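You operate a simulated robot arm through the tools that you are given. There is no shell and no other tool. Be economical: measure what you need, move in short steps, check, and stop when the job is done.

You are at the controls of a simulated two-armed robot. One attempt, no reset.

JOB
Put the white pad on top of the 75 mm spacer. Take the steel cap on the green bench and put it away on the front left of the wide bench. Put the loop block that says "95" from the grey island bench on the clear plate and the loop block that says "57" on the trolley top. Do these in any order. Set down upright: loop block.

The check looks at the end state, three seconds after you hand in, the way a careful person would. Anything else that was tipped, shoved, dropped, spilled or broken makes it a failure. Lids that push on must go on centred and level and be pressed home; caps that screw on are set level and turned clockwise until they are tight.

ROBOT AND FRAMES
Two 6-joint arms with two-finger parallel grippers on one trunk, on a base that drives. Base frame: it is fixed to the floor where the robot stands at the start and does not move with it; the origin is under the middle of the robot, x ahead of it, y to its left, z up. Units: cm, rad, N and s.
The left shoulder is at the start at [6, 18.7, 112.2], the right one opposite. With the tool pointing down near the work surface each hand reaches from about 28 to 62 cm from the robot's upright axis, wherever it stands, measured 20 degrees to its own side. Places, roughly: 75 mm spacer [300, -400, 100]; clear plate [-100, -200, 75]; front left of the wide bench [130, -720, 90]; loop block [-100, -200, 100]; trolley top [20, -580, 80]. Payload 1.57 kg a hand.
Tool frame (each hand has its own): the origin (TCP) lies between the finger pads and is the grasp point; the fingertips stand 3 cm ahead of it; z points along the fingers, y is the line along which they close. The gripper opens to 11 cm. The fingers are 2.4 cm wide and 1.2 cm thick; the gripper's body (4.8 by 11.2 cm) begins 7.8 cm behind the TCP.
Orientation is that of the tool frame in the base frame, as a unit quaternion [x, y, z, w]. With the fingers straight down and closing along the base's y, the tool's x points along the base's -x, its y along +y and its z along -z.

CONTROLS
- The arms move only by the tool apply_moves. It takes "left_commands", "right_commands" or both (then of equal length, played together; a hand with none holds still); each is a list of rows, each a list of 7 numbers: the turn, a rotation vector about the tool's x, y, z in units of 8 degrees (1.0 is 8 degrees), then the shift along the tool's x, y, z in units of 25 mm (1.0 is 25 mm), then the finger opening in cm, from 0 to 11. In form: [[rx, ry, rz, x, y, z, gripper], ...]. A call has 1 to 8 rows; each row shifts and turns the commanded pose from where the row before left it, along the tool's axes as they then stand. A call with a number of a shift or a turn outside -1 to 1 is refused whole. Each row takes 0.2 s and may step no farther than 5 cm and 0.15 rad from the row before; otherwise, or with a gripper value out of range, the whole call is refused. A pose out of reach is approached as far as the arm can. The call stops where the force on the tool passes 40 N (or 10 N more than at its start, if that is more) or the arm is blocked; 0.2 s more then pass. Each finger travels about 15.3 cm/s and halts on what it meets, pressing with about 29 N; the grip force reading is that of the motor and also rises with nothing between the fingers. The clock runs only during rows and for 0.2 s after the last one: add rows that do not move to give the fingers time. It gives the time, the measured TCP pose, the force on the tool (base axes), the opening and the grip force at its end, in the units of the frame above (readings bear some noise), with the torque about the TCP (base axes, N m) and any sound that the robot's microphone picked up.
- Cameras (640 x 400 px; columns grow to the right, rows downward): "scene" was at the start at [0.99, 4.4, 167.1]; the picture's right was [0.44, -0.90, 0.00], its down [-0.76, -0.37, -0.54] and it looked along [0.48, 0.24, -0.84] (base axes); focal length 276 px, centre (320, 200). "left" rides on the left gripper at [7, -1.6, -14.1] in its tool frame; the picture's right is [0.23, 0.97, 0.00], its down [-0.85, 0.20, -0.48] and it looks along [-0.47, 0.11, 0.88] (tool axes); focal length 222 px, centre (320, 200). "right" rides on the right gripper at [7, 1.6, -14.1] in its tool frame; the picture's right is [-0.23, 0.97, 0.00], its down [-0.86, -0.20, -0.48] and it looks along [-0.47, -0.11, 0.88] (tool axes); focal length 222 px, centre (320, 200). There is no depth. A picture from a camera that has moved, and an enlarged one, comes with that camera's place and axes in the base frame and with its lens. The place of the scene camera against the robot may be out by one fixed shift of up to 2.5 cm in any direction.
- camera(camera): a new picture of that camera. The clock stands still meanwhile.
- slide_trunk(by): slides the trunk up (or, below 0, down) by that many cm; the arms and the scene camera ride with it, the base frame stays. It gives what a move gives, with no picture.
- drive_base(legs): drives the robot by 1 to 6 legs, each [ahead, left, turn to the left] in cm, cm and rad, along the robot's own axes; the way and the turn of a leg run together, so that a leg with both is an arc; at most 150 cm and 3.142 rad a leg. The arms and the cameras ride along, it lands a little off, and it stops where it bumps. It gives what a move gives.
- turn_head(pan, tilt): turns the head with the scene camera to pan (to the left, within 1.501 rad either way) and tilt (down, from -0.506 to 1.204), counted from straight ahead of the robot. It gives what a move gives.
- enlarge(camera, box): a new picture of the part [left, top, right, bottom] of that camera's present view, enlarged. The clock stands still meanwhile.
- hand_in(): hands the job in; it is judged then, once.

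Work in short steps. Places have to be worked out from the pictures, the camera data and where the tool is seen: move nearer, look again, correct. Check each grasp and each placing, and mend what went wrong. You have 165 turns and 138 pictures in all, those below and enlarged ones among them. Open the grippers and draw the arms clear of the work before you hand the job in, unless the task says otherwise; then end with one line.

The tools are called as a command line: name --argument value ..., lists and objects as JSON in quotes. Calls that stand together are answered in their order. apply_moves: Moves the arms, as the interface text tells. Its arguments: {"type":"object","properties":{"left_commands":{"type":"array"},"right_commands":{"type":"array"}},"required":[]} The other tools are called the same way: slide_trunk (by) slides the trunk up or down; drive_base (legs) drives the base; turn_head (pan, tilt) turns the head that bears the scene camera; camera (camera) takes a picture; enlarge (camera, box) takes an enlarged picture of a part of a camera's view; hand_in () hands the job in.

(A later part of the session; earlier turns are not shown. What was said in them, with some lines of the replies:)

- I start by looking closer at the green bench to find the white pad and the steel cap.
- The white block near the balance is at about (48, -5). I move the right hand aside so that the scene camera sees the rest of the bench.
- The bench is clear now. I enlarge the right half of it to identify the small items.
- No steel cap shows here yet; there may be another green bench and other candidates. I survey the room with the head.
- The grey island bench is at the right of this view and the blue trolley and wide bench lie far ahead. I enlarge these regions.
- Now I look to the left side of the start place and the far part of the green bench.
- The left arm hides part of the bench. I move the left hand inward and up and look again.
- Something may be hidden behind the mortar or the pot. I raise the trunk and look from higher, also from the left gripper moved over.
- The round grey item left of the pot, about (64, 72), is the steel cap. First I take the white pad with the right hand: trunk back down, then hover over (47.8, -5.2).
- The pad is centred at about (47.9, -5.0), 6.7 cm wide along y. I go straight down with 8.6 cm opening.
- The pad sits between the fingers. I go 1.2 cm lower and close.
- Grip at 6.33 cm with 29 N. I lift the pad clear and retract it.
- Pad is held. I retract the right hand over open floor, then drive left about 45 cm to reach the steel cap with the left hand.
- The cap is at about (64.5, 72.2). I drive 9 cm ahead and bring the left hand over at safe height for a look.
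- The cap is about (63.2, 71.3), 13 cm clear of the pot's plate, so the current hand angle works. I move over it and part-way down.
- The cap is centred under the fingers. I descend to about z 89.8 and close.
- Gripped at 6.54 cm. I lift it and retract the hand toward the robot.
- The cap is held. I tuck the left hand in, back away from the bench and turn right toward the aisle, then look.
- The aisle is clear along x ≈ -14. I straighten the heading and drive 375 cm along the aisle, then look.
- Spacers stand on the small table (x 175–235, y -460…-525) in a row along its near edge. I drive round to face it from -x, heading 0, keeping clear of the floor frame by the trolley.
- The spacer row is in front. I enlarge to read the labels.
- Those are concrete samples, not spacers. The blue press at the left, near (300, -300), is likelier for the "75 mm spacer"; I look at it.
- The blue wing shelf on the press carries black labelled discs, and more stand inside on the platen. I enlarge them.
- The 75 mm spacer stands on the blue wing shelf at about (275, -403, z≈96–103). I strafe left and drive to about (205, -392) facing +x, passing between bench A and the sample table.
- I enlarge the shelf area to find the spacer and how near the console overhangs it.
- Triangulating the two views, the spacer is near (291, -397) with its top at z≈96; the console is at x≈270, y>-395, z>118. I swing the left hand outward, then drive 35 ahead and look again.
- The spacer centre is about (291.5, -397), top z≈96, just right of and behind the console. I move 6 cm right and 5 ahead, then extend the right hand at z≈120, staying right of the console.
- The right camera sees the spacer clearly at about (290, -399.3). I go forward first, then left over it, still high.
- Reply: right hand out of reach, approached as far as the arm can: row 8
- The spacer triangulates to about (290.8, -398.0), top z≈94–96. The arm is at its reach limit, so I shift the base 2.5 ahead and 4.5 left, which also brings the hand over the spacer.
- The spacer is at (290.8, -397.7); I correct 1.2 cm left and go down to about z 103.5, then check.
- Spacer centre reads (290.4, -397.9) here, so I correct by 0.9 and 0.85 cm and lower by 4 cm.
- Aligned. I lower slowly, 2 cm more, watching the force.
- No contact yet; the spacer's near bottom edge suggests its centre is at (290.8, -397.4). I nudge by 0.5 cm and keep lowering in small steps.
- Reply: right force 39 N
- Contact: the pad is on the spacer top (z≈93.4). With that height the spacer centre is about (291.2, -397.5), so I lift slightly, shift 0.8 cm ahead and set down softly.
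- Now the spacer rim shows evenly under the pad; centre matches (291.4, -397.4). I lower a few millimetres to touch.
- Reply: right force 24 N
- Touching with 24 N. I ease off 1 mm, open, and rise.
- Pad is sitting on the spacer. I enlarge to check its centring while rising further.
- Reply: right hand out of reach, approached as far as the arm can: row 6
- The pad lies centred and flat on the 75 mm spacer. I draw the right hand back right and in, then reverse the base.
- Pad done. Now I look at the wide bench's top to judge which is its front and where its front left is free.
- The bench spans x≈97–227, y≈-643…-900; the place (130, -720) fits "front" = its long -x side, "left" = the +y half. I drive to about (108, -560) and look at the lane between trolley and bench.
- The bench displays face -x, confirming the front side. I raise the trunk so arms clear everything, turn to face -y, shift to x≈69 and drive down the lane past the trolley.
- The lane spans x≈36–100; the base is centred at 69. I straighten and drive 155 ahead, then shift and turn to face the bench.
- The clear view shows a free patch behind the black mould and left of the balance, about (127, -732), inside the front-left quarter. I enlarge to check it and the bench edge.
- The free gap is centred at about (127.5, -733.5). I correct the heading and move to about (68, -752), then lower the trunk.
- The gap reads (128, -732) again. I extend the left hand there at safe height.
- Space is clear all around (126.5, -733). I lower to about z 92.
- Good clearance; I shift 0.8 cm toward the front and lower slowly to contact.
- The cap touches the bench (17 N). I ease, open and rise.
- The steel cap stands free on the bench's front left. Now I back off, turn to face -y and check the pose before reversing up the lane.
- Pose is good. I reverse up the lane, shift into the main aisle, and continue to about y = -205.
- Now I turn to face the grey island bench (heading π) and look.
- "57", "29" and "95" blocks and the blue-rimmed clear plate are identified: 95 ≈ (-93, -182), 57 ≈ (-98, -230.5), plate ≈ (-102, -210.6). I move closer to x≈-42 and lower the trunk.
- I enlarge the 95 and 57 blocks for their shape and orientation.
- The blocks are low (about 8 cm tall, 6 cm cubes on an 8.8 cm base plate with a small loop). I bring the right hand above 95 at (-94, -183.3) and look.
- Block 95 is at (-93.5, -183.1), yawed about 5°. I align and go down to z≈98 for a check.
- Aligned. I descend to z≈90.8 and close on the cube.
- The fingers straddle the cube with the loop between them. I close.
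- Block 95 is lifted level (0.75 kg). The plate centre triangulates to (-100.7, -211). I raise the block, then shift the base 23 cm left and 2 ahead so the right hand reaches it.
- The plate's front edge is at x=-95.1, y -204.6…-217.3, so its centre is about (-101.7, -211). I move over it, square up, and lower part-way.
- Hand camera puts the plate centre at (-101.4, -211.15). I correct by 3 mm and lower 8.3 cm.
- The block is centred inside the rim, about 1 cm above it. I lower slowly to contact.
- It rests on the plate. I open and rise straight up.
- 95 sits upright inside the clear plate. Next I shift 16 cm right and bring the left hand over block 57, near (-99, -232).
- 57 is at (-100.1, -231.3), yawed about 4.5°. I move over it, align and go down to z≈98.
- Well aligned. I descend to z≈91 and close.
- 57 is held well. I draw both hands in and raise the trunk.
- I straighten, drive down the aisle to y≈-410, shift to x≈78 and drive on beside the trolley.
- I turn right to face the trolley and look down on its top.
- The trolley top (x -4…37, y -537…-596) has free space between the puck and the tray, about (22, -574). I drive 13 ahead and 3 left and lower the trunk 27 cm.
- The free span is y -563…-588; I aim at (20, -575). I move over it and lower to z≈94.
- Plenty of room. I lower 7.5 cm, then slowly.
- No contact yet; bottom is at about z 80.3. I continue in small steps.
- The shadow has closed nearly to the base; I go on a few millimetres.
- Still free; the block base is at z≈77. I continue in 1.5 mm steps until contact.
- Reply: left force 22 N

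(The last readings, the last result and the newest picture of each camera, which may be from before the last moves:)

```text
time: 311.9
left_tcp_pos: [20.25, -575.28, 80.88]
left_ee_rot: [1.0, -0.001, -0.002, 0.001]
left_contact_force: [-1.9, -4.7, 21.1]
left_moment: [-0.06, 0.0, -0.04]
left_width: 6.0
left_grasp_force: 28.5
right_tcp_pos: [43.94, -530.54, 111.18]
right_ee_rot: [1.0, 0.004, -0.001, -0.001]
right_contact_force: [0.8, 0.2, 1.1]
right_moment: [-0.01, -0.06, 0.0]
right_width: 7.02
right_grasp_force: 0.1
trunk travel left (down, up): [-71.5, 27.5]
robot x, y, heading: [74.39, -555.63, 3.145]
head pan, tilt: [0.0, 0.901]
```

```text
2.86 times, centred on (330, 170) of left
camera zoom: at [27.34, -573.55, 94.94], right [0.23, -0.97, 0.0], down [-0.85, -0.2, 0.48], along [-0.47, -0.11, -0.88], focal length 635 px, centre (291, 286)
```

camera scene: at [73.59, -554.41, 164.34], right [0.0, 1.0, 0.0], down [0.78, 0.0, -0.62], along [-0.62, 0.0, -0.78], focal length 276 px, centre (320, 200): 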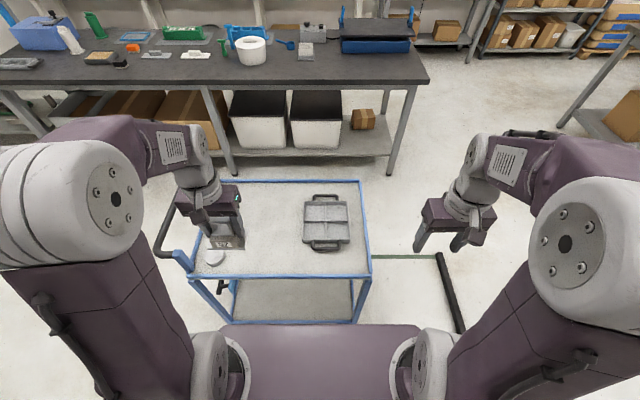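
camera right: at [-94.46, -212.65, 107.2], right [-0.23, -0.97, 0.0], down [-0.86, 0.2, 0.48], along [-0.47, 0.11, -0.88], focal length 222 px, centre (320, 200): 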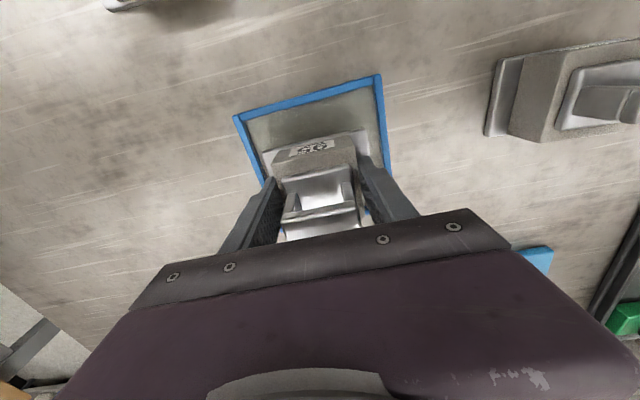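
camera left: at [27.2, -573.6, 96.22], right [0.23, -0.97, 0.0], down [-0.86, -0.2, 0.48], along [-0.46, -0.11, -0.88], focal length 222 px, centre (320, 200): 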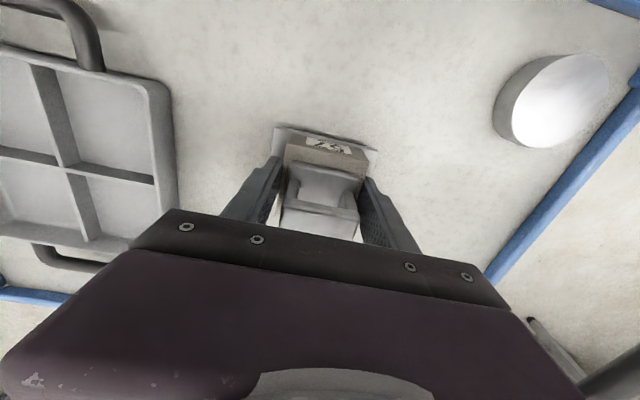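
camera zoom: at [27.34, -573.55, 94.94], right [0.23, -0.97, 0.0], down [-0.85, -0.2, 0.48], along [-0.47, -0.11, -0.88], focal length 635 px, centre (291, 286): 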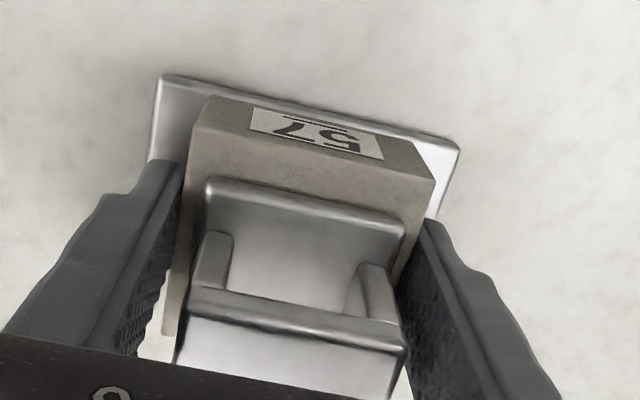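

Contact on the trolley top (z≈76). I ease, open, and rise.

apply_moves --left_commands '[[0, 0, 0, 0, 0, -0.08, 3.5], [0, 0, 0, 0, 0, 0, 7.4], [0, 0, 0, 0, 0, 0, 7.4], [0, 0, 0, 0, 0, 0, 7.4], [0, 0, 0, 0, 0, -0.5, 7.4], [0, 0, 0, 0, 0, -1, 7.4], [0, 0, 0, 0, 0, -1, 7.4], [0, 0, 0, 0, 0, -1, 7.4]]'

apply_moves --left_commands '[[0, 0, 0, 0, 0, -1, 7.4], [0, 0, 0, 0, 0, -1, 7.4], [0, 0, 0, 0, 0, -1, 7.4], [0, 0, 0, 0, 0, -1, 7.4], [0, 0, 0, 0, 0, -1, 7.4], [0, 0, 0, 0, 0, -1, 7.4], [0, 0, 0, 0.5, 0, -1, 7.4], [0, 0, 0, 1, 0, -1, 7.4]]'

apply_moves --left_commands '[[0, 0, 0, 1, 0, 0, 7.4], [0, 0, 0, 1, 0, 0, 7.4], [0, 0, 0, 1, 0, 0, 7.4], [0, 0, 0, 1, 0, 0, 7.4], [0, 0, 0, 1, 0, 0, 7.4]]'

camera --camera "scene"

camera --camera "left"

```text
time: 313.7
left_tcp_pos: [20.43, -575.28, 89.61]
left_ee_rot: [1.0, -0.001, 0.001, 0.0]
left_contact_force: [-0.4, 0.3, -0.5]
left_moment: [0.01, 0.01, 0.04]
left_width: 7.39
left_grasp_force: 0.1
right_tcp_pos: [43.75, -530.56, 111.04]
right_ee_rot: [1.0, 0.003, 0.0, 0.0]
right_contact_force: [0.3, -0.2, 0.2]
right_moment: [0.02, 0.01, 0.04]
right_width: 6.98
right_grasp_force: 0.1
trunk travel left (down, up): [-71.5, 27.5]
robot x, y, heading: [74.18, -555.94, 3.144]
head pan, tilt: [0.0, 0.901]
```

```text
time: 315.5
left_tcp_pos: [24.05, -575.1, 109.61]
left_ee_rot: [1.0, -0.001, 0.0, 0.0]
left_contact_force: [0.4, -0.1, -0.1]
left_moment: [-0.02, 0.05, -0.01]
left_width: 7.42
left_grasp_force: 0.0
right_tcp_pos: [43.87, -530.62, 111.1]
right_ee_rot: [1.0, 0.003, -0.001, 0.0]
right_contact_force: [0.6, 0.6, -0.2]
right_moment: [-0.01, 0.03, 0.0]
right_width: 6.98
right_grasp_force: 0.1
trunk travel left (down, up): [-71.5, 27.5]
robot x, y, heading: [74.52, -555.79, 3.14]
head pan, tilt: [0.0, 0.901]
```

```text
time: 316.7
left_tcp_pos: [36.53, -575.24, 109.67]
left_ee_rot: [1.0, -0.001, 0.002, 0.0]
left_contact_force: [-0.6, -0.8, 0.1]
left_moment: [0.0, 0.04, 0.03]
left_width: 7.38
left_grasp_force: 0.1
right_tcp_pos: [43.86, -530.56, 111.03]
right_ee_rot: [1.0, 0.003, -0.001, -0.001]
right_contact_force: [-0.7, 0.3, 0.0]
right_moment: [0.02, 0.02, 0.0]
right_width: 7.03
right_grasp_force: 0.0
trunk travel left (down, up): [-71.5, 27.5]
robot x, y, heading: [74.39, -555.78, 3.137]
head pan, tilt: [0.0, 0.901]
```

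```text
29 pictures are left
camera scene: at [73.83, -554.35, 164.33], right [0.0, 1.0, 0.0], down [0.78, 0.0, -0.62], along [-0.62, 0.0, -0.78], focal length 276 px, centre (320, 200)
```

scene: 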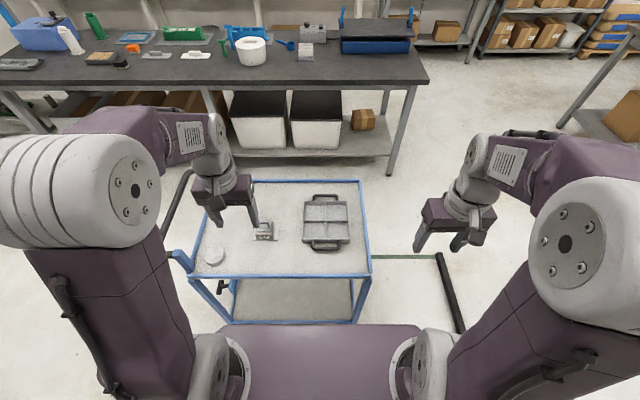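

```text
28 pictures are left
camera left: at [43.54, -573.5, 123.82], right [0.23, -0.97, 0.0], down [-0.86, -0.2, 0.48], along [-0.47, -0.11, -0.88], focal length 222 px, centre (320, 200)
```

left: 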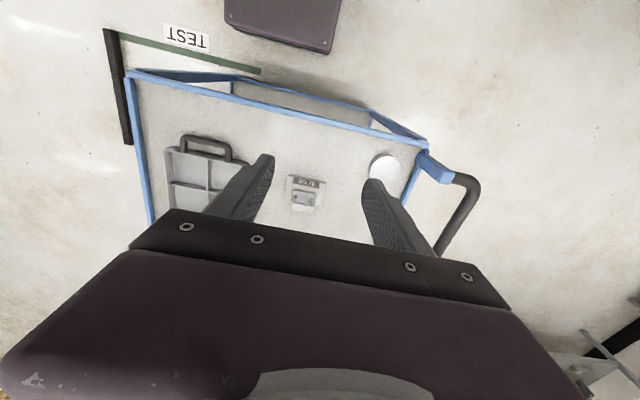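

57 stands upright on the trolley. I back the robot clear, open the grippers and take a last look.

slide_trunk --by 15

drive_base --legs '[[-30, 0, 0]]'

apply_moves --left_commands '[[0, 0, 0, 0, 0, 0, 11], [0, 0, 0, 0, 0, 0, 11]]' --right_commands '[[0, 0, 0, 0, 0, 0, 11], [0, 0, 0, 0, 0, 0, 11]]'

enlarge --camera "scene" --box '[180, 120, 440, 300]'

```text
time: 318.5
left_tcp_pos: [36.45, -575.14, 124.68]
left_ee_rot: [1.0, -0.002, 0.0, -0.001]
left_contact_force: [0.3, 0.1, -1.5]
left_moment: [-0.05, -0.04, 0.04]
left_width: 7.4
left_grasp_force: 0.1
right_tcp_pos: [43.69, -530.63, 126.13]
right_ee_rot: [1.0, 0.003, 0.0, -0.001]
right_contact_force: [0.8, 1.2, -0.2]
right_moment: [0.03, 0.02, 0.02]
right_width: 7.01
right_grasp_force: 0.1
trunk travel left (down, up): [-86.5, 12.5]
robot x, y, heading: [74.61, -555.74, 3.142]
head pan, tilt: [0.0, 0.901]
```

```text
time: 320.5
left_tcp_pos: [65.68, -575.13, 124.5]
left_ee_rot: [1.0, -0.001, 0.001, 0.0]
left_contact_force: [0.9, -0.3, 0.3]
left_moment: [-0.03, -0.05, 0.02]
left_width: 7.42
left_grasp_force: 0.0
right_tcp_pos: [73.17, -530.57, 125.95]
right_ee_rot: [1.0, 0.001, 0.001, 0.0]
right_contact_force: [-0.4, 0.0, 0.3]
right_moment: [0.0, -0.02, -0.01]
right_width: 7.0
right_grasp_force: 0.1
trunk travel left (down, up): [-86.5, 12.5]
robot x, y, heading: [104.01, -555.87, 3.144]
head pan, tilt: [0.0, 0.901]
```

```text
time: 321.1
left_tcp_pos: [65.79, -575.17, 124.55]
left_ee_rot: [1.0, -0.002, 0.001, 0.0]
left_contact_force: [-0.3, 0.5, -0.5]
left_moment: [0.01, 0.01, 0.0]
left_width: 10.99
left_grasp_force: 0.1
right_tcp_pos: [73.27, -530.59, 126.02]
right_ee_rot: [1.0, 0.002, 0.0, 0.0]
right_contact_force: [-0.4, 0.3, 0.6]
right_moment: [-0.02, 0.0, 0.0]
right_width: 11.02
right_grasp_force: 0.1
trunk travel left (down, up): [-86.5, 12.5]
robot x, y, heading: [103.81, -555.62, 3.142]
head pan, tilt: [0.0, 0.901]
```

```text
2.22 times, centred on (310, 210) of scene
camera zoom: at [103.05, -554.41, 179.33], right [0.0, 1.0, 0.0], down [0.78, 0.0, -0.62], along [-0.62, 0.0, -0.78], focal length 614 px, centre (342, 178)
```

zoom: 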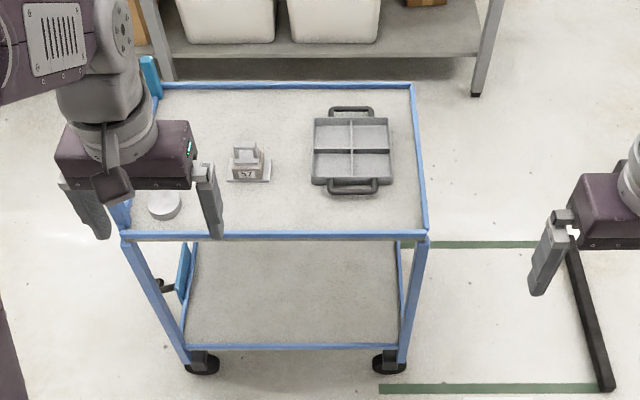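

All four placings have been made and seen in the pictures, both hands are open, and the robot stands clear. I hand in.

hand_in

```text
The job is handed in.
```

I placed all four items, checked each one in the pictures right after setting it down, and handed the job in: the white pad on the 75 mm spacer, the steel cap on the front left of the wide bench, block "95" on the clear plate and block "57" on the trolley top, both upright.
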